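You operate a simulated robot arm through the tools that you are given. There is no shell and no other tool. Be economical: measure what you need, move in short steps, check, and stop when the job is done.

You run a simulated robot arm. Do the job below in one go: nothing can be reset, and whatever is moved stays where it is left.

Task
Set the black block beside the small meter, clamp both with the fence, then wipe the meter.
Fine: the block from the scanner, on the fence's side; use the blue pad, then put it in the white dish. What is to be rubbed or washed off counts as gone when no trace of it is left.

It is judged by the outcome, as a careful person would: the job done as asked, and still so three seconds after it is handed in. It fails if anything else is knocked over, pushed out of place, dropped, spilled or broken.

Robot
A 6-joint arm with a two-finger gripper, on a carriage that runs on a rail from [-1.317, -0.001] to [1.023, 0.001] (x, y) and turns from -186 to 147 degrees about z. Base frame: it is fixed where the carriage stands at the start and does not move with it; the origin is on the floor, on the carriage's upright axis, x ahead of it, y to its left, z up; the surface under the hand at the start is at about z = 0.8. Units: m, degrees, N and s.
Its first joint turns from -166.0 to 166.0 degrees. Places, roughly: black block (5x8x4 cm) [1.2, -0.4, 0.6]; black case lid (41x20x2 cm) [-0.5, -0.7, 0.7]; blue pad (7x5x5 cm) [0.7, -0.4, 0.8]; carton holder [1.4, -0.5, 0.8]; holder fence [1.2, -0.5, 0.8]; small meter [-1, -0.75, 0.75]; white dish [0.8, -0.7, 0.8]. Payload 2.54 kg.
The TCP is the grasp point between the finger pads, 0.023 m short of the fingertips. In the tool frame z runs along the fingers and y along their closing line. Largest opening 0.126 m; the body of the gripper starts 0.082 m behind the TCP.
Orientation is that of the tool frame in the base frame, as a unit quaternion [x, y, z, w]. With the fingers straight down and closing along the base's y, the tool's x points along the base's -x, its y along +y and its z along -z.

Tools
- The arm moves only by the tool drive_tool. Its argument "motion" is a list of rows, each an object of numbers (a shift or turn left out is 0, a gripper value left out holds the last): "gripper": the gripper command, from -1 (fully open) to 1 (shut), values between in proportion; "tx", "ty", "tz": the shift along the base's x, y, z in m; "rx", "ry", "rz": the turn, a rotation vector about the base's x, y, z in degrees. In form: [{"gripper": .., "tx": .., "ty": .., "tz": .., "rx": .., "ry": .., "rz": ..}, ...]. A call has 1 to 8 rows; each row is the pose to reach, as a shift and turn from the pose commanded when the call began. Each row takes 0.2 s and may step no farther than 0.05 m and 8.6 degrees from the row before; otherwise, or with a gripper value out of range, the whole call is refused. Where a pose cannot be reached the arm comes as near as it can. A force on the tool above 40 N (or 10 N above the force at the start of the call, whichever is more), or a blocked arm, ends the call early, and 0.2 s more pass. Each finger halts on what it meets, pressing with about 21 N; the grip force reading is that of the motor and also rises with nothing between the fingers. The clock runs only during rows and for 0.2 s after the last one: add rows that repeat a pose to give the fingers time. The reply holds the time, the measured pose of the TCP, the force on the tool along the base axes, the opening and the grip force, in the units named above and with some noise, with the torque about the TCP (base axes, N m) and any sound that the robot's microphone picked up, and new pictures: "views" is both (left out), scene, wrist or none.
- Cameras (640 x 400 px; columns grow to the right, rows downward): "scene" is now at [0.0035, 0.1194, 1.5117]; the picture's right is [-0.96, -0.28, 0.00], its down [-0.18, 0.64, -0.75] and it looks along [0.21, -0.72, -0.67] (base axes); focal length 286 px, centre (320, 200). "wrist" rides on the gripper at [0.082, 0.014, -0.122] in the tool frame; the picture's right is [-0.17, 0.99, 0.00], its down [-0.79, -0.13, -0.60] and it looks along [-0.59, -0.10, 0.80] (tool axes); focal length 243 px, centre (320, 200). There is no depth. A picture from a camera that has moved, and an enlarged one, comes with that camera's place and axes in the base frame and with its lens.
- lift_body(by): slides the trunk up (or, below 0, down) by that many m; the arm and the scene camera ride with it, the base frame stays. It gives what a move gives, with no picture.
- steer(legs): drives the robot by 1 to 6 legs, each [ahead, left, turn to the left] in m, m and degrees, along the robot's own axes; the way and the turn of a leg run together, so that a leg with both is an arc; at most 1.5 m and 180 degrees a leg. The arm and the cameras ride along, it lands a little off, and it stops where it bumps. It keeps to its track: a leg is cut to what the track allows. It gives what a move gives, and a new picture of the scene camera.
- pan_tilt(pan, tilt): turns the head with the scene camera to pan (to the left, within 120 degrees either way) and tilt (down, from -29 to 69), counted from straight ahead of the robot. It gives what a move gives, and a new picture of the scene camera.
- enlarge(camera, box): a new picture of the part [left, top, right, bottom] of that camera's present view, enlarged. The clock stands still meanwhile.
- hand_in(): hands the job in; it is judged then, once.

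Work in short steps. Places have to be worked out from the pictures, the camera data and where the tool is seen: move nearer, look again, correct. Check each grasp and each placing, and mend what went wrong. You have 120 turns and 260 pictures in all, those below and enlarged ones among them. Open the gripper and draw the arm clear of the work before you hand the job in, unless the task says otherwise; then end with one line.

The tools are called after "Emit:" by a JSON object that holds its "name" and its "arguments". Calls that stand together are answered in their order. drive_tool: Moves the arm, as the interface text tells. Its arguments: {"type":"object","properties":{"motion":{"type":"array","items":{"type":"object","properties":{"gripper":{"type":"number"},"tx":{"type":"number"},"ty":{"type":"number"},"tz":{"type":"number"},"rx":{"type":"number"},"ry":{"type":"number"},"rz":{"type":"number"}}}},"views":{"type":"string","enum":["both","scene","wrist","none"]}},"required":["motion"]} The other tools are called the same way: lift_body (by) slides the trunk up or down; steer (legs) drives the base; pan_tilt (pan, tilt) turns the head that bears the scene camera; enlarge (camera, box) takes an enlarged picture of a part of a camera's view; hand_in () hands the job in.

At the start:

```text
clock: 0.0
position: [0.5079, -0.456, 1.0525]
tool_rot: [0.0, 1.0, 0.0, 0.001]
wrist_force: [0.1, 0.3, 0.6]
moment: [-0.03, -0.03, 0.0]
grip_width: 0.1259
grip_force: 0.0
trunk travel left (down, up): [-0.325, 0.165]
robot x, y, heading: [0.0008, -0.0037, 0.0]
head pan, tilt: [-74.0, 41.8]
```

scene: 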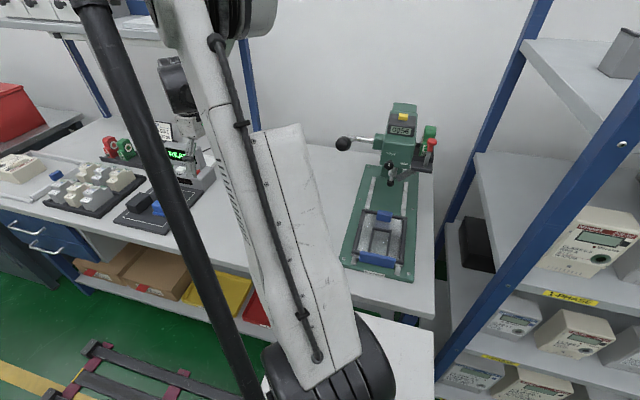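
wrist: 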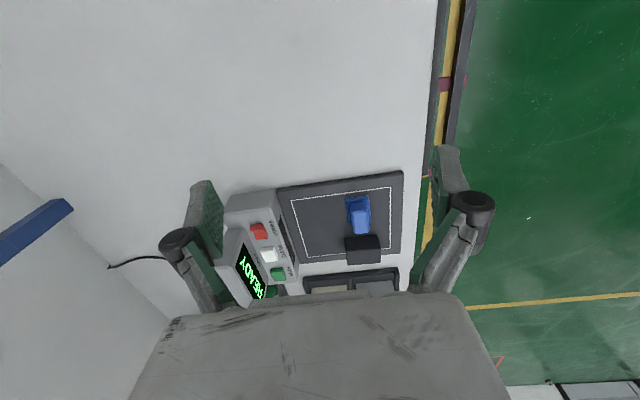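

The scene view is partly blocked by the arm. I turn the head to look at the left side of the bench (towards +x) first.

Emit:
{"name": "pan_tilt", "arguments": {"pan": -35, "tilt": 40}}

Emit:
{"name": "pan_tilt", "arguments": {"pan": -115, "tilt": 40}}

```text
clock: 1.1
position: [0.5083, -0.4569, 1.0524]
tool_rot: [0.0, 1.0, 0.0, 0.0]
wrist_force: [0.4, -0.9, 0.4]
moment: [-0.01, -0.01, 0.0]
grip_width: 0.1262
grip_force: 0.1
trunk travel left (down, up): [-0.325, 0.165]
robot x, y, heading: [0.0021, 0.0009, 0.0]
head pan, tilt: [-35.0, 40.0]
camera scene: at [0.05, 0.151, 1.5144], right [-0.57, -0.82, 0.0], down [-0.53, 0.37, -0.77], along [0.63, -0.44, -0.64], focal length 286 px, centre (320, 200)
```

scene: 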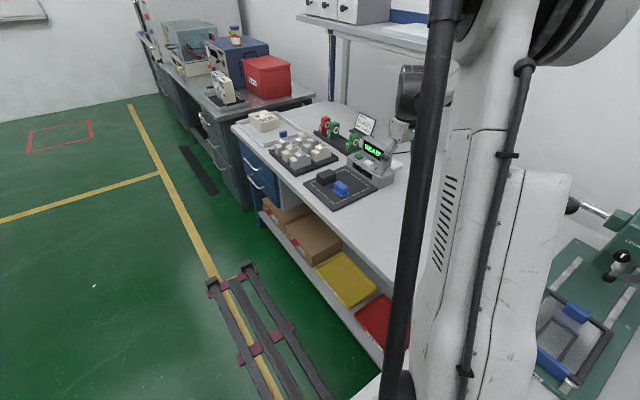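

```text
clock: 2.6
position: [0.5085, -0.4555, 1.0525]
tool_rot: [0.0, 1.0, 0.0, 0.0]
wrist_force: [-0.6, -0.6, 0.4]
moment: [0.03, 0.03, -0.03]
grip_width: 0.1256
grip_force: 0.0
trunk travel left (down, up): [-0.325, 0.165]
robot x, y, heading: [0.0004, -0.0042, 0.1]
head pan, tilt: [-115.0, 40.0]
camera scene: at [-0.0555, 0.1228, 1.5144], right [-0.91, 0.42, 0.0], down [0.27, 0.58, -0.77], along [-0.32, -0.69, -0.64], focal length 286 px, centre (320, 200)
```

scene: 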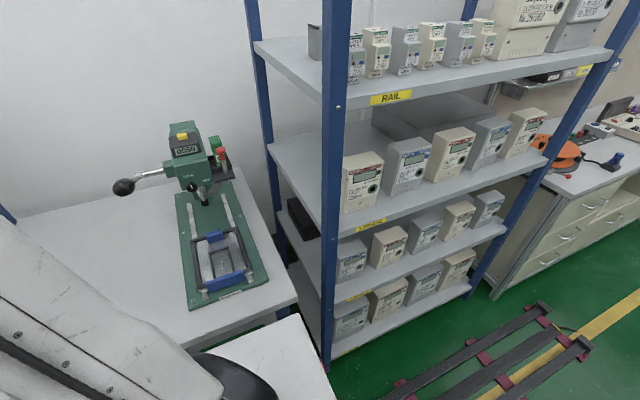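

I see two candidate areas; I turn back and zoom in on the scanner and the things beyond it.

Emit:
{"name": "pan_tilt", "arguments": {"pan": -35, "tilt": 35}}

Emit:
{"name": "enlarge", "arguments": {"camera": "scene", "box": [220, 100, 420, 250]}}

Emit:
{"name": "enlarge", "arguments": {"camera": "wrist", "box": [180, 150, 440, 320]}}

```text
clock: 4.1
position: [0.5095, -0.4559, 1.0525]
tool_rot: [0.0, 1.0, -0.001, 0.0]
wrist_force: [0.7, -0.6, 0.4]
moment: [0.0, 0.0, -0.01]
grip_width: 0.126
grip_force: 0.0
trunk travel left (down, up): [-0.325, 0.165]
robot x, y, heading: [-0.0004, 0.0025, 0.2]
head pan, tilt: [-35.0, 35.0]
camera scene: at [0.0525, 0.1493, 1.5219], right [-0.57, -0.82, 0.0], down [-0.47, 0.33, -0.82], along [0.67, -0.47, -0.57], focal length 286 px, centre (320, 200)
```

scene: 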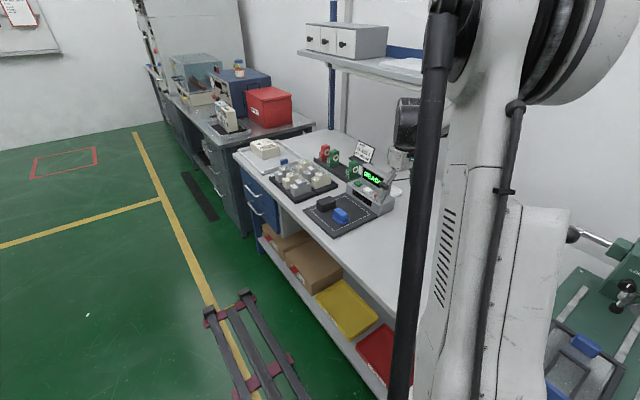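

```text
2.67 times, centred on (320, 175) of scene
camera zoom: at [0.0525, 0.1493, 1.5219], right [-0.57, -0.82, 0.0], down [-0.47, 0.33, -0.82], along [0.67, -0.47, -0.57], focal length 762 px, centre (320, 267)
```

zoom: 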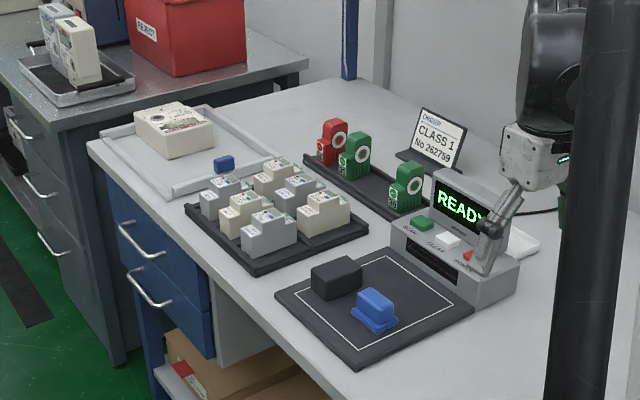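

```text
2.35 times, centred on (310, 235) of wrist
camera zoom: at [0.4263, -0.443, 1.1732], right [0.17, 0.99, 0.0], down [0.79, -0.13, 0.6], along [0.59, -0.1, -0.8], focal length 571 px, centre (344, 118)
```

zoom: 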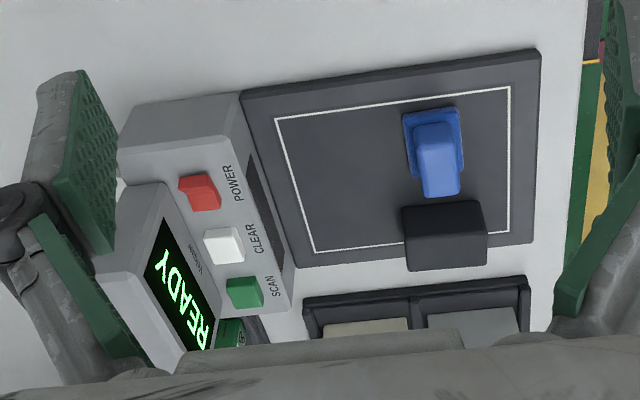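

The scanner mat holds the black block and the blue pad; a white holder with a cream meter lies farther off. I drive ahead 0.7 m to see it from closer; the gripper at z 1.05 clears the bench things.

Emit:
{"name": "steer", "arguments": {"legs": [[0.7, 0, 0]]}}

Emit:
{"name": "pan_tilt", "arguments": {"pan": -45, "tilt": 45}}

```text
clock: 8.0
position: [1.2109, -0.4556, 1.0527]
tool_rot: [0.001, 1.0, 0.0, 0.0]
wrist_force: [-0.9, 0.5, 0.0]
moment: [0.0, 0.0, 0.02]
grip_width: 0.1261
grip_force: 0.0
trunk travel left (down, up): [-0.325, 0.165]
robot x, y, heading: [0.7009, 0.0, 0.0]
head pan, tilt: [-35.0, 35.0]
camera scene: at [0.7562, 0.1499, 1.5219], right [-0.57, -0.82, 0.0], down [-0.47, 0.33, -0.82], along [0.67, -0.47, -0.57], focal length 286 px, centre (320, 200)
```

scene: 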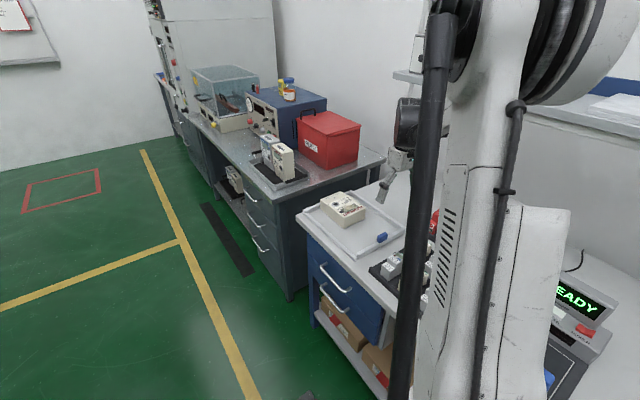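

```text
clock: 8.7
position: [1.2117, -0.4556, 1.0522]
tool_rot: [0.0, 1.0, -0.001, 0.001]
wrist_force: [0.1, -0.1, 0.0]
moment: [0.01, -0.04, 0.0]
grip_width: 0.1259
grip_force: 0.1
trunk travel left (down, up): [-0.325, 0.165]
robot x, y, heading: [0.7009, 0.0038, -0.1]
head pan, tilt: [-45.0, 45.0]
camera scene: at [0.7416, 0.143, 1.5071], right [-0.71, -0.71, 0.0], down [-0.5, 0.5, -0.71], along [0.5, -0.5, -0.71], focal length 286 px, centre (320, 200)
```

scene: 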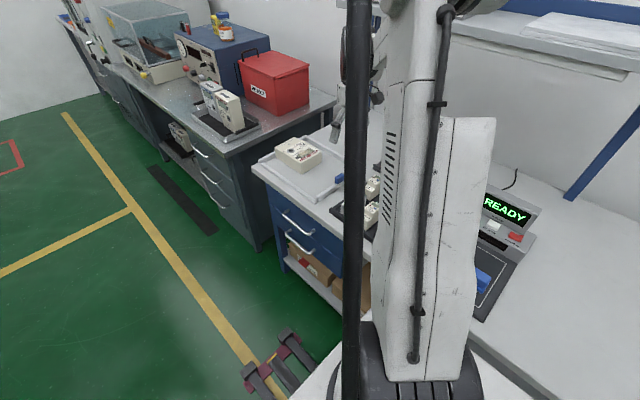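

Emit:
{"name": "enlarge", "arguments": {"camera": "scene", "box": [235, 110, 395, 230]}}

Emit:
{"name": "drive_tool", "arguments": {"motion": [{"gripper": -1}], "views": "wrist"}}

```text
3.33 times, centred on (315, 170) of scene
camera zoom: at [0.7416, 0.143, 1.5071], right [-0.71, -0.71, 0.0], down [-0.5, 0.5, -0.71], along [0.5, -0.5, -0.71], focal length 953 px, centre (337, 300)
```

zoom: 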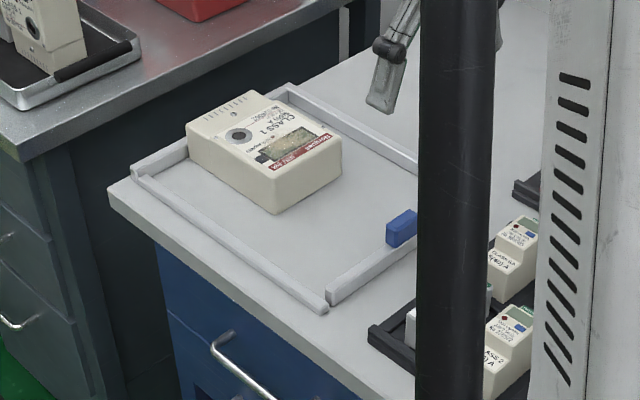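

```text
clock: 9.1
position: [1.2123, -0.4567, 1.0508]
tool_rot: [0.001, 1.0, 0.0, 0.0]
wrist_force: [-0.9, -0.1, 0.2]
moment: [-0.01, 0.0, 0.0]
grip_width: 0.126
grip_force: 0.1
trunk travel left (down, up): [-0.325, 0.165]
robot x, y, heading: [0.7015, 0.0008, -0.1]
head pan, tilt: [-45.0, 45.0]
camera wrist: at [1.1294, -0.4427, 1.1732], right [0.17, 0.99, 0.0], down [0.79, -0.13, 0.6], along [0.59, -0.1, -0.8], focal length 243 px, centre (320, 200)
```

wrist: 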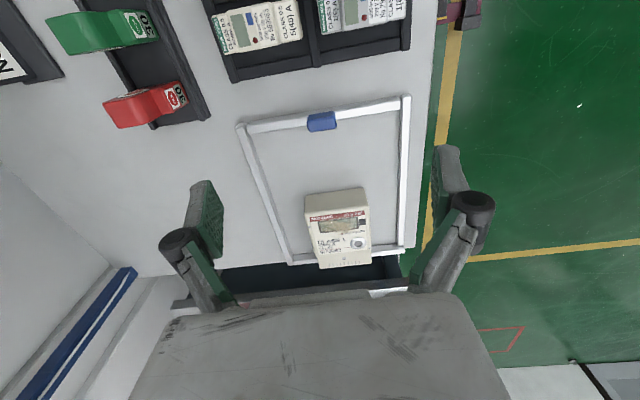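

The holder's fence is the bar with the blue handle, with a smudged meter in the holder. I zoom in on it, before checking the place listed for the "small meter".

Emit:
{"name": "enlarge", "arguments": {"camera": "wrist", "box": [200, 80, 460, 280]}}

Emit:
{"name": "pan_tilt", "arguments": {"pan": -115, "tilt": 30}}

```text
2.00 times, centred on (330, 180) of wrist
camera zoom: at [1.1294, -0.4427, 1.1732], right [0.17, 0.99, 0.0], down [0.79, -0.13, 0.6], along [0.59, -0.1, -0.8], focal length 485 px, centre (300, 240)
```

zoom: 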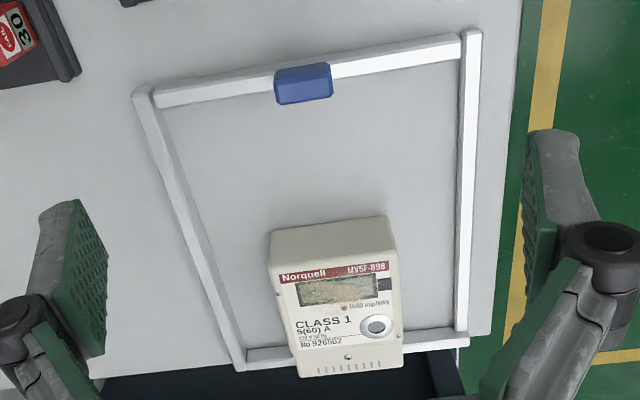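

```text
clock: 10.5
position: [1.2114, -0.4564, 1.052]
tool_rot: [0.0, 1.0, 0.0, 0.0]
wrist_force: [0.2, 0.4, -0.9]
moment: [-0.01, -0.01, 0.02]
grip_width: 0.1259
grip_force: 0.0
trunk travel left (down, up): [-0.325, 0.165]
robot x, y, heading: [0.705, -0.0022, -0.1]
head pan, tilt: [-115.0, 30.0]
camera scene: at [0.6458, 0.1186, 1.5297], right [-0.91, 0.42, 0.0], down [0.21, 0.45, -0.87], along [-0.37, -0.78, -0.5], focal length 286 px, centre (320, 200)
```

scene: 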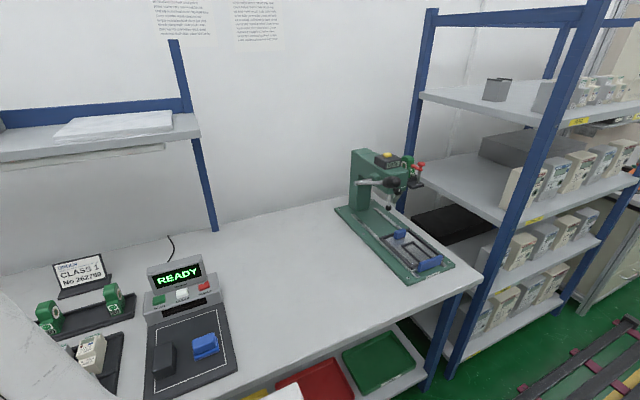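

The meter in the holder is smudged. To rule out a mix-up I drive back to the start and zoom in on the shelf near (-1, -0.75).

Emit:
{"name": "steer", "arguments": {"legs": [[-0.75, 0, 0]]}}

Emit:
{"name": "enlarge", "arguments": {"camera": "scene", "box": [260, 60, 640, 300]}}

```text
clock: 14.6
position: [0.4604, -0.4553, 1.0526]
tool_rot: [-0.001, 1.0, 0.0, 0.0]
wrist_force: [0.2, -0.5, -0.6]
moment: [-0.02, -0.01, -0.04]
grip_width: 0.1259
grip_force: 0.0
trunk travel left (down, up): [-0.325, 0.165]
robot x, y, heading: [-0.0484, 0.001, 0.2]
head pan, tilt: [-115.0, 30.0]
camera scene: at [-0.1072, 0.1177, 1.5297], right [-0.91, 0.42, 0.0], down [0.21, 0.45, -0.87], along [-0.36, -0.79, -0.5], focal length 286 px, centre (320, 200)
```

scene: 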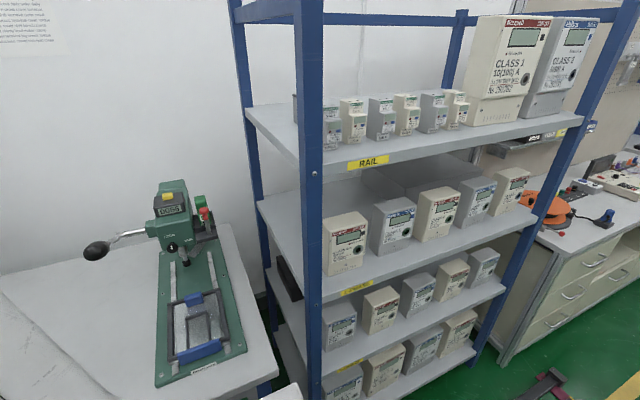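

```text
1.67 times, centred on (450, 180) of scene
camera zoom: at [-0.1072, 0.1177, 1.5297], right [-0.91, 0.42, 0.0], down [0.21, 0.45, -0.87], along [-0.36, -0.79, -0.5], focal length 477 px, centre (103, 233)
```

zoom: 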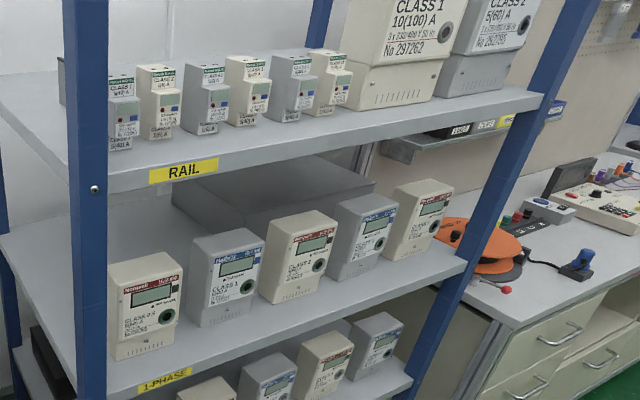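

The shelf meters are all clean; the smudged meter in the holder is the one meant. I drive to x≈0.33 to bring the hand over the scanner's black block.

Emit:
{"name": "steer", "arguments": {"legs": [[0.35, 0, 0]]}}

Emit:
{"name": "drive_tool", "arguments": {"motion": [{"gripper": -1}], "views": "wrist"}}

Emit:
{"name": "pan_tilt", "arguments": {"pan": -55, "tilt": 50}}

```text
clock: 16.8
position: [0.8079, -0.4554, 1.0525]
tool_rot: [-0.001, 1.0, 0.0, 0.0]
wrist_force: [-0.8, 0.2, -0.5]
moment: [0.02, 0.0, 0.0]
grip_width: 0.1262
grip_force: 0.1
trunk travel left (down, up): [-0.325, 0.165]
robot x, y, heading: [0.2976, -0.0013, 0.2]
head pan, tilt: [-115.0, 30.0]
camera scene: at [0.24, 0.118, 1.5297], right [-0.91, 0.42, 0.0], down [0.21, 0.45, -0.87], along [-0.36, -0.79, -0.5], focal length 286 px, centre (320, 200)
```

scene: 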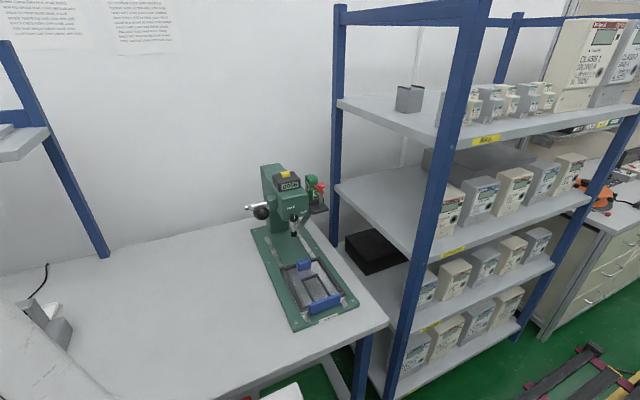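

```text
clock: 17.2
position: [0.8072, -0.4558, 1.0516]
tool_rot: [-0.001, 1.0, 0.0, 0.001]
wrist_force: [0.0, 0.5, -0.3]
moment: [-0.01, 0.02, 0.0]
grip_width: 0.1262
grip_force: 0.0
trunk travel left (down, up): [-0.325, 0.165]
robot x, y, heading: [0.2966, -0.0012, -0.2]
head pan, tilt: [-115.0, 30.0]
camera wrist: at [0.7254, -0.4417, 1.1733], right [0.16, 0.99, 0.0], down [0.79, -0.13, 0.6], along [0.59, -0.1, -0.8], focal length 243 px, centre (320, 200)
```

wrist: 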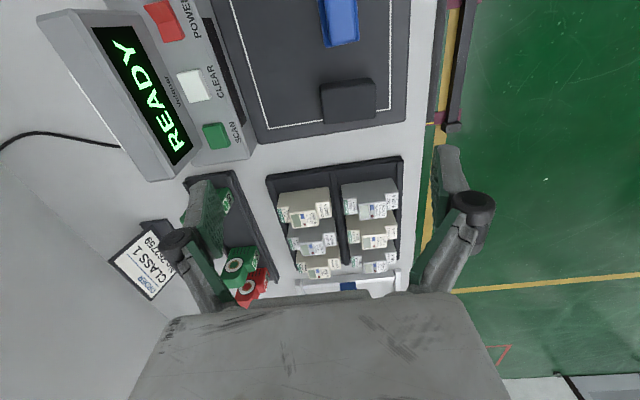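

```text
clock: 18.5
position: [0.8071, -0.4548, 1.0519]
tool_rot: [-0.001, 1.0, 0.0, 0.0]
wrist_force: [1.2, -0.4, -0.2]
moment: [-0.02, -0.01, -0.02]
grip_width: 0.1258
grip_force: 0.0
trunk travel left (down, up): [-0.325, 0.165]
robot x, y, heading: [0.3025, 0.0036, 0.2]
head pan, tilt: [-55.0, 50.0]
camera scene: at [0.3223, 0.1371, 1.5002], right [-0.82, -0.57, 0.0], down [-0.44, 0.63, -0.64], along [0.37, -0.53, -0.77], focal length 286 px, centre (320, 200)
```

scene: 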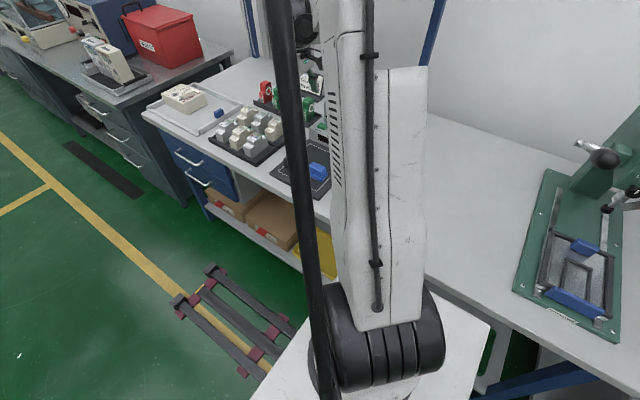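

The block's top appears at about (0.81, -0.42). I zoom to judge its yaw.

Emit:
{"name": "enlarge", "arguments": {"camera": "wrist", "box": [200, 0, 440, 150]}}

Emit:
{"name": "drive_tool", "arguments": {"motion": [{"tx": -0.05, "ty": 0.03}, {"tx": -0.1, "ty": 0.036}], "views": "wrist"}}

```text
2.67 times, centred on (320, 75) of wrist
camera zoom: at [0.7255, -0.4416, 1.1732], right [0.16, 0.99, 0.0], down [0.79, -0.13, 0.6], along [0.59, -0.1, -0.8], focal length 647 px, centre (320, 533)
```

zoom: 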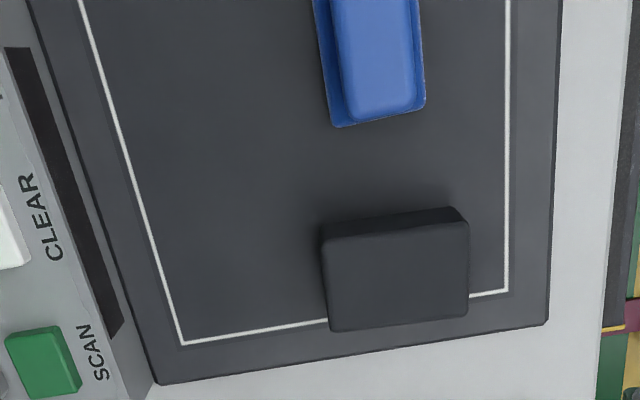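

```text
refused: row 1 steps farther than a row can; nothing moved
```

Block top comes out at z≈0.80, centre (0.832, -0.417), yaw ≈ -3.5°. I move above it and go down partway.

Emit:
{"name": "drive_tool", "arguments": {"motion": [{"tx": 0.025, "ty": 0.038, "rz": -3.5}, {"tx": 0.025, "ty": 0.038, "tz": -0.04, "rz": -3.5}, {"tx": 0.025, "ty": 0.038, "tz": -0.08, "rz": -3.5}, {"tx": 0.025, "ty": 0.038, "tz": -0.12, "rz": -3.5}, {"tx": 0.025, "ty": 0.038, "tz": -0.16, "rz": -3.5}, {"tx": 0.025, "ty": 0.038, "tz": -0.18, "rz": -3.5}]}}

```text
clock: 19.9
position: [0.8332, -0.4165, 0.8726]
tool_rot: [0.03, 1.0, 0.0, 0.0]
wrist_force: [0.2, -0.2, -0.6]
moment: [0.01, -0.02, 0.02]
grip_width: 0.1262
grip_force: 0.0
trunk travel left (down, up): [-0.325, 0.165]
robot x, y, heading: [0.2996, -0.0018, 0.2]
head pan, tilt: [-55.0, 50.0]
camera scene: at [0.3225, 0.137, 1.5002], right [-0.82, -0.58, 0.0], down [-0.44, 0.63, -0.64], along [0.37, -0.53, -0.77], focal length 286 px, centre (320, 200)
camera wrist: at [0.7521, -0.3988, 0.9931], right [0.22, 0.97, 0.0], down [0.78, -0.18, 0.6], along [0.58, -0.13, -0.8], focal length 243 px, centre (320, 200)
```

scene: 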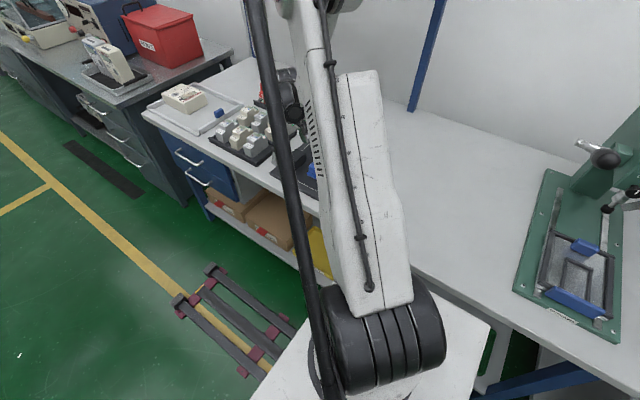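
wrist: 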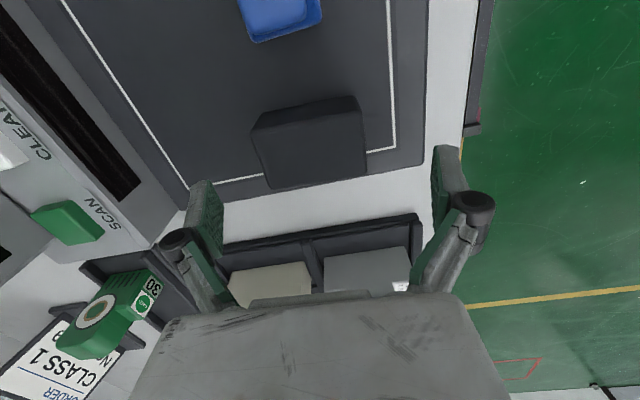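

The two views together give the top at z≈0.83–0.84, centre ≈(0.82, -0.42). I shift a little and go lower.

Emit:
{"name": "drive_tool", "arguments": {"motion": [{"tx": -0.012, "ty": -0.004, "tz": -0.02}, {"tx": -0.012, "ty": -0.004, "tz": -0.035}], "views": "wrist"}}

```text
clock: 20.5
position: [0.8211, -0.4204, 0.8365]
tool_rot: [0.03, 1.0, 0.0, 0.0]
wrist_force: [0.4, -0.2, 0.9]
moment: [0.0, 0.02, -0.01]
grip_width: 0.1257
grip_force: 0.1
trunk travel left (down, up): [-0.325, 0.165]
robot x, y, heading: [0.2971, 0.0005, 0.3]
head pan, tilt: [-55.0, 50.0]
camera wrist: at [0.7398, -0.403, 0.9583], right [0.22, 0.97, 0.0], down [0.78, -0.18, 0.6], along [0.58, -0.13, -0.8], focal length 243 px, centre (320, 200)
```

wrist: 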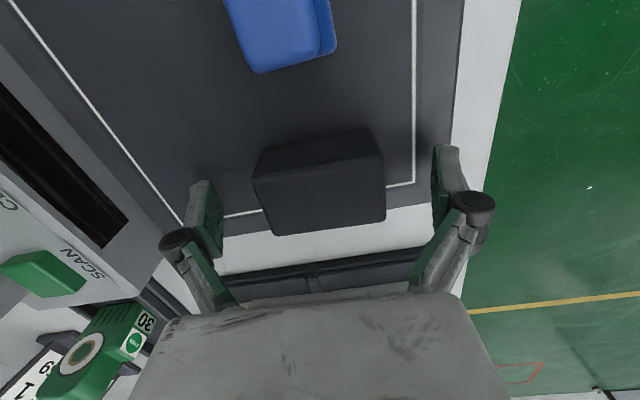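

Block top ≈0.83, centre x≈0.83; it lies between the fingers. I go down 1.6 cm more and close, watching force.

Emit:
{"name": "drive_tool", "arguments": {"motion": [{"tx": 0.007, "ty": 0, "tz": -0.008}, {"tx": 0.007, "tz": -0.016}, {"tx": 0.007, "tz": -0.016}], "views": "wrist"}}

```text
clock: 21.1
position: [0.8284, -0.4205, 0.8263]
tool_rot: [0.03, 1.0, -0.001, 0.002]
wrist_force: [-0.7, 1.6, 27.2]
moment: [0.92, 0.16, -0.23]
grip_width: 0.127
grip_force: 0.1
trunk travel left (down, up): [-0.325, 0.165]
robot x, y, heading: [0.2997, 0.0044, 0.1]
head pan, tilt: [-55.0, 50.0]
stopped in row 2: the force on the tool passed its limit at 60 N (the readings are from after the stop); the commanded pose is now the measured one
camera wrist: at [0.7466, -0.4022, 0.9473], right [0.22, 0.97, 0.0], down [0.78, -0.18, 0.6], along [0.59, -0.13, -0.8], focal length 243 px, centre (320, 200)
```

wrist: 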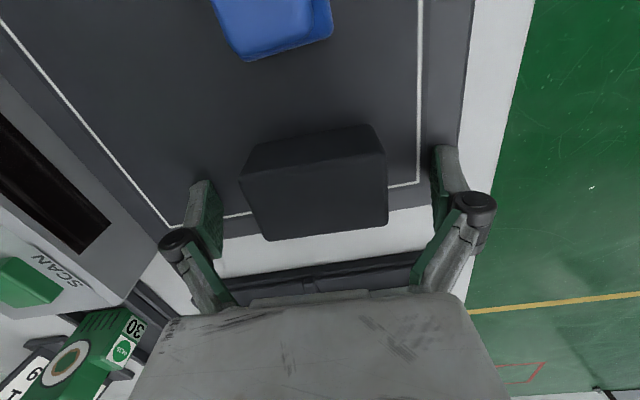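

The fingertips met the mat at z≈0.803, so the block top is ≈0.844. I raise 5 mm and close.

Emit:
{"name": "drive_tool", "arguments": {"motion": [{"tz": 0.005}, {"tz": 0.005, "gripper": 1}, {"tz": 0.005, "gripper": 1}, {"tz": 0.005, "gripper": 1}, {"tz": 0.005, "gripper": 1}], "views": "wrist"}}

```text
clock: 21.9
position: [0.8288, -0.4178, 0.8355]
tool_rot: [0.027, 1.0, 0.0, 0.003]
wrist_force: [3.1, -13.0, 59.3]
moment: [-6.0, 1.07, 0.52]
grip_width: 0.0845
grip_force: 42.7
trunk travel left (down, up): [-0.325, 0.165]
robot x, y, heading: [0.2999, -0.002, 0.2]
head pan, tilt: [-55.0, 50.0]
stopped in row 3: the force on the tool passed its limit at 57 N (the readings are from after the stop); the commanded pose is now the measured one
camera wrist: at [0.7474, -0.3998, 0.9558], right [0.22, 0.98, 0.0], down [0.78, -0.18, 0.6], along [0.59, -0.13, -0.8], focal length 243 px, centre (320, 200)
```

wrist: 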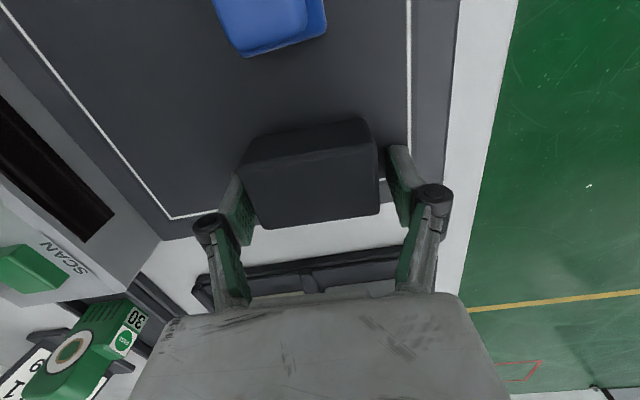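

Closing pressed the tips onto the mat (they swing lower as they close). I open slightly, raise about 1 cm and close again.

Emit:
{"name": "drive_tool", "arguments": {"motion": [{"tz": 0.006, "gripper": 0.2}, {"tz": 0.009, "gripper": 0.2}, {"tz": 0.009, "gripper": 1}, {"tz": 0.009, "gripper": 1}, {"tz": 0.009, "gripper": 1}], "views": "wrist"}}

```text
clock: 23.1
position: [0.8301, -0.4189, 0.8398]
tool_rot: [0.028, 1.0, 0.001, 0.003]
wrist_force: [0.1, -0.2, 0.2]
moment: [-0.01, -0.02, -0.01]
grip_width: 0.0679
grip_force: 21.2
trunk travel left (down, up): [-0.325, 0.165]
robot x, y, heading: [0.2992, 0.0031, 0.4]
head pan, tilt: [-55.0, 50.0]
camera wrist: at [0.7486, -0.4016, 0.9603], right [0.22, 0.98, 0.0], down [0.78, -0.18, 0.6], along [0.59, -0.13, -0.8], focal length 243 px, centre (320, 200)
```

wrist: 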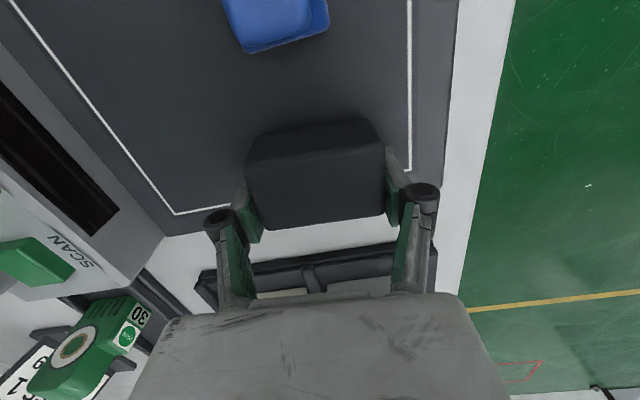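

Gripped at 6.8 cm width with no side force. I lift straight up.

Emit:
{"name": "drive_tool", "arguments": {"motion": [{"tz": 0.04}, {"tz": 0.08}, {"tz": 0.12}, {"tz": 0.16}, {"tz": 0.2}], "views": "wrist"}}

```text
clock: 24.3
position: [0.8296, -0.4197, 1.0398]
tool_rot: [0.028, 1.0, 0.001, 0.002]
wrist_force: [0.2, 0.2, 0.4]
moment: [0.05, 0.01, 0.0]
grip_width: 0.0679
grip_force: 21.4
trunk travel left (down, up): [-0.325, 0.165]
robot x, y, heading: [0.2984, 0.0013, 0.3]
head pan, tilt: [-55.0, 50.0]
camera wrist: at [0.7482, -0.4021, 1.16], right [0.22, 0.98, 0.0], down [0.78, -0.18, 0.6], along [0.58, -0.13, -0.8], focal length 243 px, centre (320, 200)
```

wrist: 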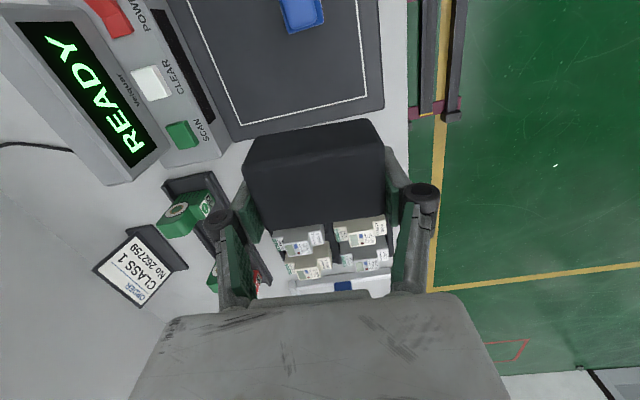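

The block is held. I drive 0.53 m ahead so the hand is over the holder.

Emit:
{"name": "steer", "arguments": {"legs": [[0.51, 0, 0]]}}

Emit:
{"name": "drive_tool", "arguments": {"motion": [{"rz": 3.2}], "views": "wrist"}}

```text
clock: 27.3
position: [1.3469, -0.4167, 1.0388]
tool_rot: [0.026, 1.0, 0.001, 0.002]
wrist_force: [0.1, 0.4, -0.5]
moment: [0.01, -0.01, -0.04]
grip_width: 0.068
grip_force: 20.6
trunk travel left (down, up): [-0.325, 0.165]
robot x, y, heading: [0.814, 0.0002, 0.4]
head pan, tilt: [-55.0, 50.0]
camera scene: at [0.8356, 0.1377, 1.5002], right [-0.81, -0.58, 0.0], down [-0.45, 0.62, -0.64], along [0.37, -0.52, -0.77], focal length 286 px, centre (320, 200)
```

scene: 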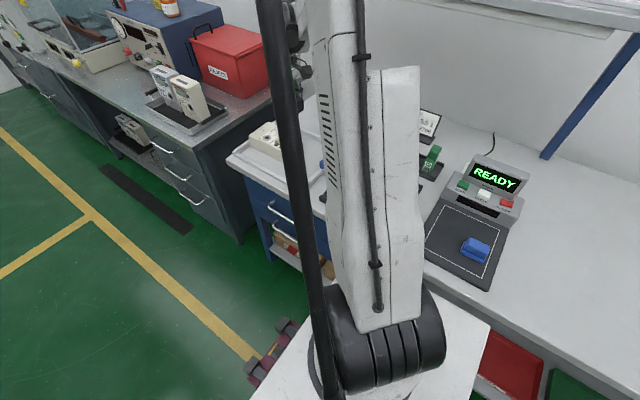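

```text
clock: 27.7
position: [1.3467, -0.4156, 1.0382]
tool_rot: [-0.003, 1.0, 0.002, 0.002]
wrist_force: [1.0, -0.4, 0.1]
moment: [0.0, 0.01, 0.01]
grip_width: 0.0676
grip_force: 21.4
trunk travel left (down, up): [-0.325, 0.165]
robot x, y, heading: [0.8134, -0.0037, 0.6]
head pan, tilt: [-55.0, 50.0]
camera wrist: at [1.2639, -0.4035, 1.1595], right [0.16, 0.99, 0.0], down [0.79, -0.13, 0.6], along [0.59, -0.09, -0.8], focal length 243 px, centre (320, 200)
```

wrist: 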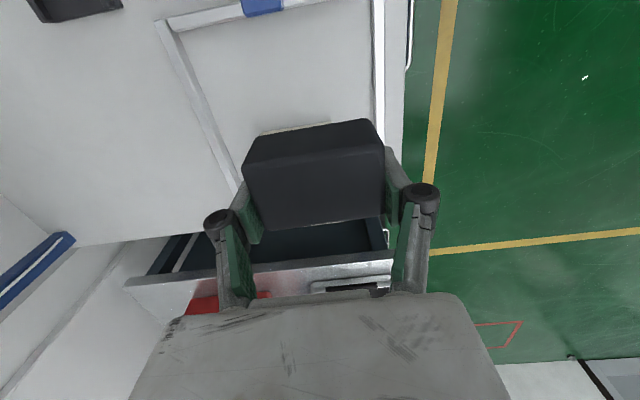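

The meter's near face is at x≈1.393, y≈-0.46. I move over the gap, TCP to (1.372, -0.46), and go down to about 4 cm above the floor of the holder.

Emit:
{"name": "drive_tool", "arguments": {"motion": [{"tx": 0.02, "ty": -0.04}, {"tx": 0.025, "ty": -0.044, "tz": -0.045}, {"tx": 0.025, "ty": -0.044, "tz": -0.09}, {"tx": 0.025, "ty": -0.044, "tz": -0.135}, {"tx": 0.025, "ty": -0.044, "tz": -0.17}], "views": "wrist"}}

```text
clock: 28.9
position: [1.3713, -0.4599, 0.8667]
tool_rot: [-0.002, 1.0, 0.001, 0.002]
wrist_force: [-0.5, 0.1, -0.2]
moment: [0.0, 0.0, -0.02]
grip_width: 0.0682
grip_force: 21.4
trunk travel left (down, up): [-0.325, 0.165]
robot x, y, heading: [0.8123, 0.0043, 0.7]
head pan, tilt: [-55.0, 50.0]
camera wrist: at [1.2883, -0.4479, 0.9884], right [0.16, 0.99, 0.0], down [0.79, -0.13, 0.6], along [0.59, -0.09, -0.8], focal length 243 px, centre (320, 200)
```

wrist: 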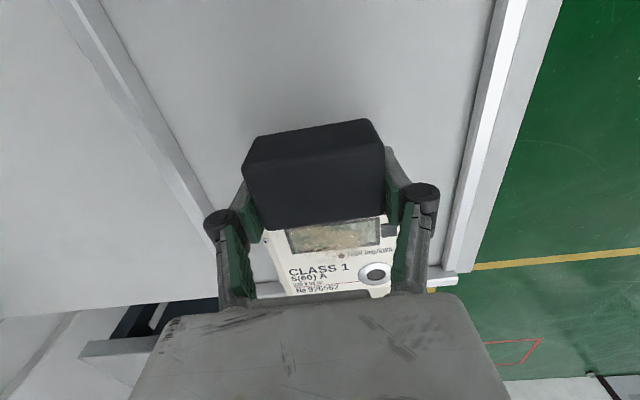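

It lines up in y with the meter. I lower slowly, a few mm back in x for clearance, stopping on contact.

Emit:
{"name": "drive_tool", "arguments": {"motion": [{"tx": -0.004, "tz": -0.012}, {"tx": -0.004, "tz": -0.022}, {"tx": -0.004, "tz": -0.028}, {"tx": -0.004, "tz": -0.033}], "views": "wrist"}}

```text
clock: 29.9
position: [1.368, -0.4604, 0.8358]
tool_rot: [-0.003, 1.0, 0.001, 0.002]
wrist_force: [-0.5, 0.4, -0.3]
moment: [0.02, 0.02, 0.04]
grip_width: 0.0679
grip_force: 20.9
trunk travel left (down, up): [-0.325, 0.165]
robot x, y, heading: [0.8107, 0.0011, 0.7]
head pan, tilt: [-55.0, 50.0]
camera wrist: at [1.285, -0.4474, 0.9565], right [0.16, 0.99, 0.0], down [0.79, -0.13, 0.6], along [0.59, -0.09, -0.8], focal length 243 px, centre (320, 200)
```

wrist: 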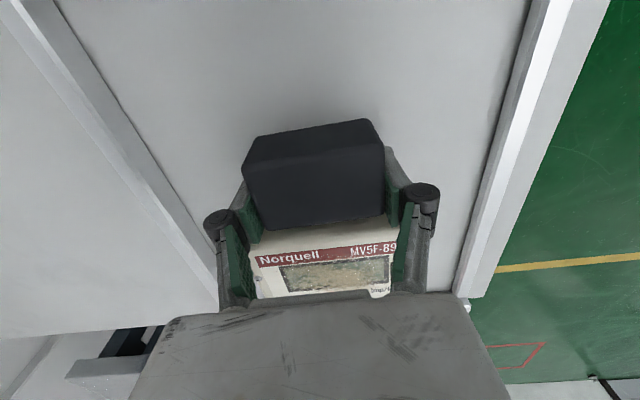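

No contact yet; I continue in 3 mm steps.

Emit:
{"name": "drive_tool", "arguments": {"motion": [{"tz": -0.003}, {"tz": -0.006}, {"tz": -0.008}, {"tz": -0.01}], "views": "none"}}

```text
clock: 30.9
position: [1.3676, -0.4593, 0.8254]
tool_rot: [-0.002, 1.0, 0.002, 0.002]
wrist_force: [-0.4, 0.2, -0.3]
moment: [0.01, 0.0, 0.0]
grip_width: 0.0676
grip_force: 20.7
trunk travel left (down, up): [-0.325, 0.165]
robot x, y, heading: [0.8136, -0.0008, 0.8]
head pan, tilt: [-55.0, 50.0]
```

Emit:
{"name": "drive_tool", "arguments": {"motion": [{"tz": -0.003}, {"tz": -0.006}, {"tz": -0.008}, {"tz": -0.01}], "views": "wrist"}}

```text
clock: 31.6
position: [1.3675, -0.4603, 0.8228]
tool_rot: [-0.002, 1.0, 0.0, 0.003]
wrist_force: [-2.5, 3.0, 22.4]
moment: [0.28, 0.22, -0.06]
grip_width: 0.0678
grip_force: 21.0
trunk travel left (down, up): [-0.325, 0.165]
robot x, y, heading: [0.8134, 0.0037, 0.8]
head pan, tilt: [-55.0, 50.0]
stopped in row 3: the force on the tool passed its limit at 46 N (the readings are from after the stop); the commanded pose is now the measured one
camera wrist: at [1.2846, -0.4473, 0.9432], right [0.16, 0.99, 0.0], down [0.79, -0.13, 0.6], along [0.59, -0.1, -0.8], focal length 243 px, centre (320, 200)
```

wrist: 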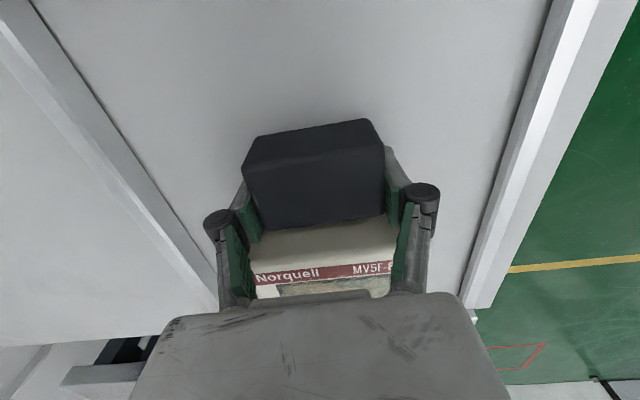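

The block is on the holder floor. I ease up 1 mm, open, and rise.

Emit:
{"name": "drive_tool", "arguments": {"motion": [{"tz": 0.001, "gripper": 0.2}, {"tz": 0.001, "gripper": -0.5}, {"tz": 0.001, "gripper": -0.5}, {"tz": 0.03, "gripper": -0.5}, {"tz": 0.07, "gripper": -0.5}, {"tz": 0.11, "tx": -0.04}, {"tz": 0.15, "tx": -0.08}, {"tz": 0.17, "tx": -0.12}], "views": "wrist"}}

```text
refused: row 6 steps farther than a row can; nothing moved
```

Emit:
{"name": "drive_tool", "arguments": {"motion": [{"tz": 0.001, "gripper": 0.2}, {"tz": 0.001, "gripper": -0.5}, {"tz": 0.001, "gripper": -0.5}, {"tz": 0.03, "gripper": -0.5}, {"tz": 0.07, "gripper": -0.5}, {"tz": 0.1, "tx": -0.03}, {"tz": 0.13, "tx": -0.065}, {"tz": 0.15, "tx": -0.1}], "views": "wrist"}}

```text
clock: 33.5
position: [1.2684, -0.4599, 0.9708]
tool_rot: [-0.003, 1.0, 0.0, 0.002]
wrist_force: [0.3, 0.2, 0.4]
moment: [-0.04, 0.03, 0.02]
grip_width: 0.0944
grip_force: 0.2
trunk travel left (down, up): [-0.325, 0.165]
robot x, y, heading: [0.8118, 0.0009, 0.3]
head pan, tilt: [-55.0, 50.0]
camera wrist: at [1.1861, -0.4475, 1.0917], right [0.16, 0.99, 0.0], down [0.79, -0.13, 0.6], along [0.59, -0.1, -0.8], focal length 243 px, centre (320, 200)
```

wrist: 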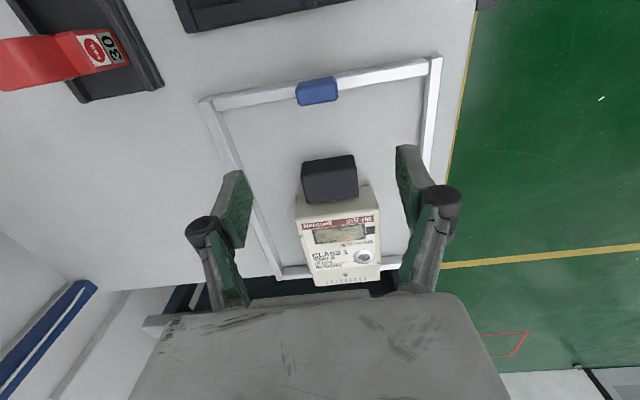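

Emit:
{"name": "enlarge", "arguments": {"camera": "wrist", "box": [190, 40, 460, 290]}}

```text
1.60 times, centred on (325, 165) of wrist
camera zoom: at [1.1861, -0.4475, 1.0917], right [0.16, 0.99, 0.0], down [0.79, -0.13, 0.6], along [0.59, -0.1, -0.8], focal length 388 px, centre (312, 256)
```

zoom: 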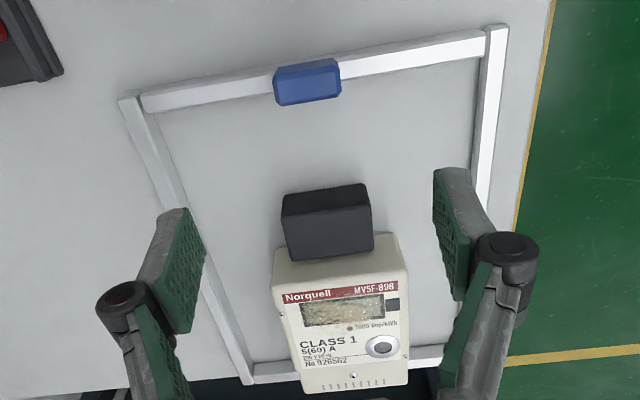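

The block stands against the meter within a few mm. The fence handle is at ≈(1.242, -0.46). I close the fingers, move behind the fence (x≈1.207) and go down partway.

Emit:
{"name": "drive_tool", "arguments": {"motion": [{"tx": -0.03, "gripper": 1}, {"tx": -0.061, "gripper": 1}, {"tx": -0.061, "tz": -0.04}, {"tx": -0.061, "tz": -0.08}, {"tx": -0.061, "tz": -0.1}, {"tx": -0.061, "tz": -0.1}, {"tx": -0.061, "tz": -0.1}], "views": "wrist"}}

```text
clock: 35.0
position: [1.2075, -0.4602, 0.8706]
tool_rot: [-0.004, 1.0, 0.0, 0.001]
wrist_force: [-0.2, 0.7, -0.2]
moment: [-0.04, 0.01, 0.0]
grip_width: 0.0002
grip_force: 21.3
trunk travel left (down, up): [-0.325, 0.165]
robot x, y, heading: [0.8096, 0.0021, 0.7]
head pan, tilt: [-55.0, 50.0]
camera wrist: at [1.1249, -0.4479, 0.9911], right [0.16, 0.99, 0.0], down [0.79, -0.13, 0.6], along [0.59, -0.1, -0.8], focal length 243 px, centre (320, 200)
```

wrist: 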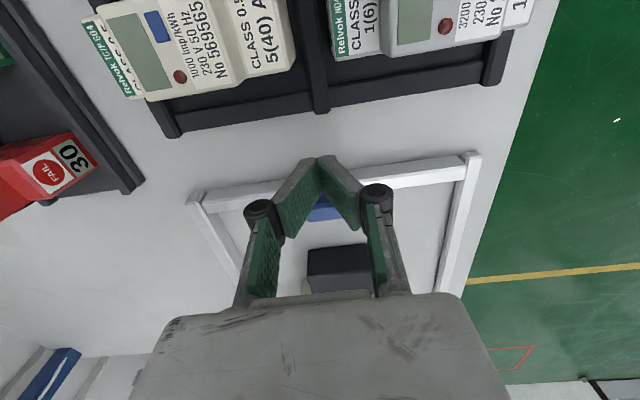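

The fingers are behind the fence with room on both sides. I lower to TCP ≈0.826, guarded.

Emit:
{"name": "drive_tool", "arguments": {"motion": [{"tz": -0.02}, {"tz": -0.035}, {"tz": -0.04}, {"tz": -0.044}], "views": "wrist"}}

```text
clock: 36.0
position: [1.2078, -0.4609, 0.8258]
tool_rot: [-0.003, 1.0, 0.0, 0.002]
wrist_force: [0.2, 0.6, 0.2]
moment: [0.03, -0.02, 0.01]
grip_width: 0.0002
grip_force: 20.5
trunk travel left (down, up): [-0.325, 0.165]
robot x, y, heading: [0.8126, -0.0004, 0.5]
head pan, tilt: [-55.0, 50.0]
camera wrist: at [1.1247, -0.4479, 0.9468], right [0.16, 0.99, 0.0], down [0.79, -0.13, 0.6], along [0.59, -0.1, -0.8], focal length 243 px, centre (320, 200)
```

wrist: 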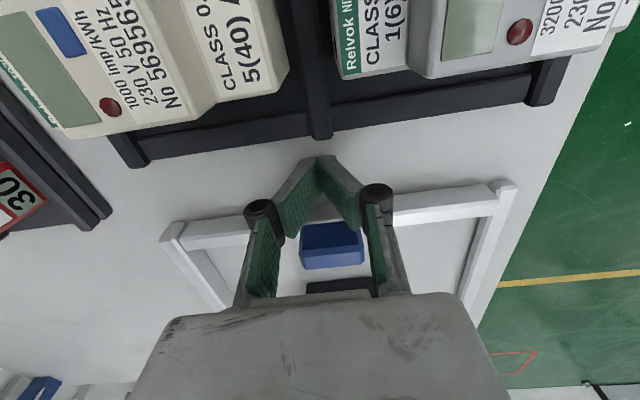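

Clear. I push ahead in x in small steps and watch the force.

Emit:
{"name": "drive_tool", "arguments": {"motion": [{"tx": 0.01}, {"tx": 0.02}, {"tx": 0.03}, {"tx": 0.04}, {"tx": 0.05}], "views": "wrist"}}

```text
clock: 37.2
position: [1.2582, -0.461, 0.8266]
tool_rot: [-0.003, 1.0, 0.0, 0.003]
wrist_force: [-1.7, -0.7, -0.6]
moment: [0.02, 0.01, -0.02]
grip_width: 0.0
grip_force: 20.2
trunk travel left (down, up): [-0.325, 0.165]
robot x, y, heading: [0.8139, -0.0016, 0.7]
head pan, tilt: [-55.0, 50.0]
camera wrist: at [1.1747, -0.4479, 0.9472], right [0.16, 0.99, 0.0], down [0.79, -0.13, 0.6], along [0.59, -0.1, -0.8], focal length 243 px, centre (320, 200)
```

wrist: 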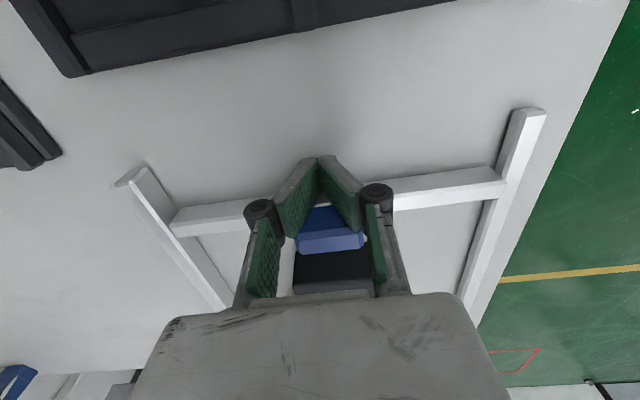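

The fence slides along with little force (~2 N). I push on in smaller steps until it meets resistance.

Emit:
{"name": "drive_tool", "arguments": {"motion": [{"tx": 0.01}, {"tx": 0.02}, {"tx": 0.028}, {"tx": 0.034}, {"tx": 0.038}, {"tx": 0.042}], "views": "wrist"}}

```text
clock: 38.6
position: [1.2996, -0.4602, 0.8264]
tool_rot: [-0.003, 1.0, 0.0, 0.003]
wrist_force: [-1.5, 1.2, 0.2]
moment: [-0.01, -0.02, -0.05]
grip_width: 0.0001
grip_force: 20.7
trunk travel left (down, up): [-0.325, 0.165]
robot x, y, heading: [0.8134, 0.0035, 0.7]
head pan, tilt: [-55.0, 50.0]
camera wrist: at [1.2166, -0.4484, 0.9472], right [0.16, 0.99, 0.0], down [0.79, -0.13, 0.6], along [0.59, -0.1, -0.8], focal length 243 px, centre (320, 200)
```

wrist: 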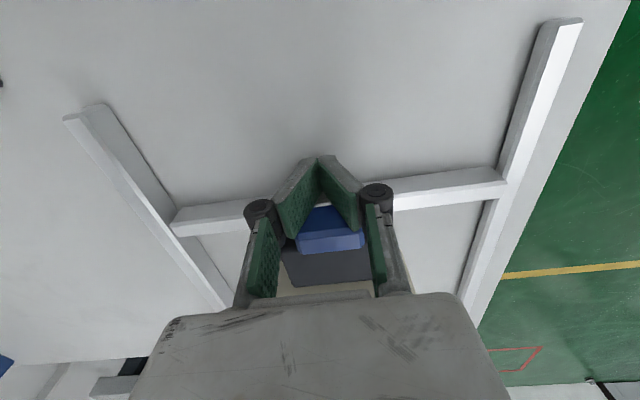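

Emit:
{"name": "drive_tool", "arguments": {"motion": [{"tx": 0.003}, {"tx": 0.006}, {"tx": 0.009}, {"tx": 0.012}, {"tx": 0.015}, {"tx": 0.018}, {"tx": 0.02}], "views": "wrist"}}

```text
clock: 40.3
position: [1.3137, -0.4627, 0.8276]
tool_rot: [0.0, 1.0, 0.001, -0.001]
wrist_force: [-11.7, 3.5, -0.7]
moment: [-0.15, -0.19, 0.12]
grip_width: 0.0059
grip_force: 28.1
trunk travel left (down, up): [-0.325, 0.165]
robot x, y, heading: [0.8128, -0.0022, 0.2]
head pan, tilt: [-55.0, 50.0]
stopped in row 7: the force on the tool passed its limit at 44 N (the readings are from after the stop); the commanded pose is now the measured one
camera wrist: at [1.2311, -0.4487, 0.9482], right [0.17, 0.99, 0.0], down [0.79, -0.13, 0.6], along [0.59, -0.1, -0.8], focal length 243 px, centre (320, 200)
```

wrist: 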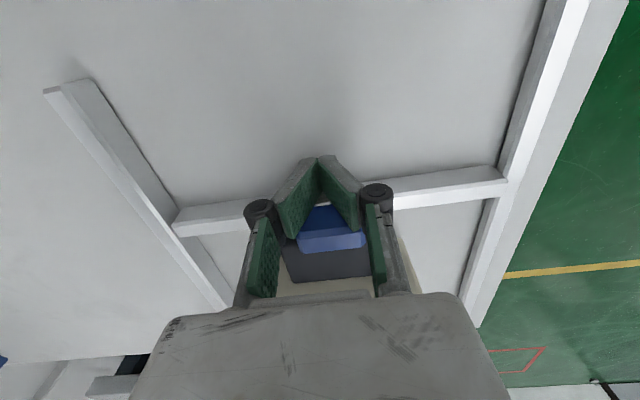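

The push ended at 44 N: meter and block are tight. I draw back and up to check that the fence stays.

Emit:
{"name": "drive_tool", "arguments": {"motion": [{"tx": -0.02}, {"tx": -0.04}, {"tx": -0.04, "tz": 0.05}, {"tx": -0.04, "tz": 0.1}, {"tx": -0.04, "tz": 0.15}, {"tx": -0.04, "tz": 0.2}], "views": "wrist"}}

Emit:
{"name": "enlarge", "arguments": {"camera": "wrist", "box": [180, 80, 460, 300]}}

```text
clock: 41.7
position: [1.2753, -0.4608, 1.0257]
tool_rot: [0.0, 1.0, 0.0, 0.001]
wrist_force: [0.1, -0.4, 0.8]
moment: [0.04, 0.03, 0.0]
grip_width: 0.0
grip_force: 28.5
trunk travel left (down, up): [-0.325, 0.165]
robot x, y, heading: [0.8107, 0.0018, 0.6]
head pan, tilt: [-55.0, 50.0]
camera wrist: at [1.1925, -0.4487, 1.1472], right [0.16, 0.99, 0.0], down [0.79, -0.13, 0.6], along [0.59, -0.1, -0.8], focal length 243 px, centre (320, 200)
```

wrist: 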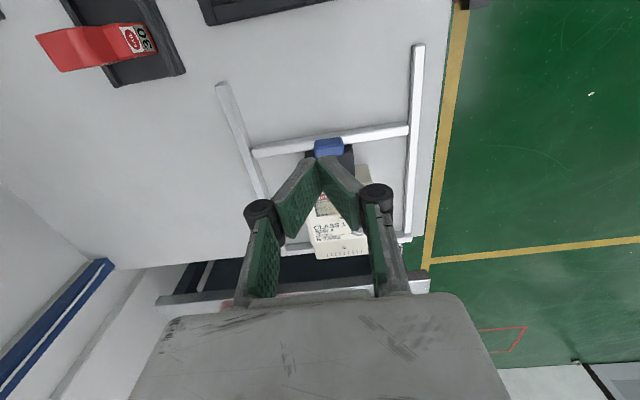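

```text
1.82 times, centred on (320, 190) of wrist
camera zoom: at [1.1925, -0.4487, 1.1472], right [0.16, 0.99, 0.0], down [0.79, -0.13, 0.6], along [0.59, -0.1, -0.8], focal length 441 px, centre (320, 218)
```

zoom: 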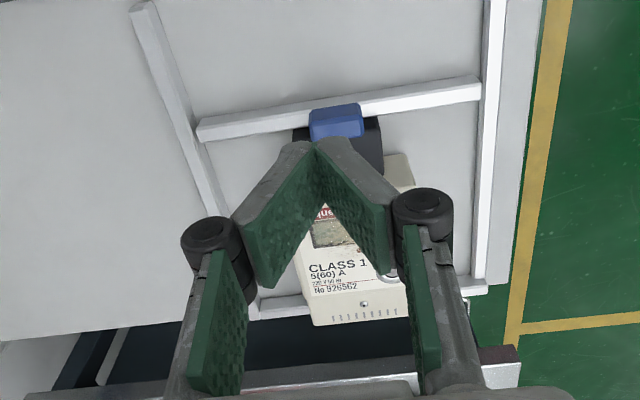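

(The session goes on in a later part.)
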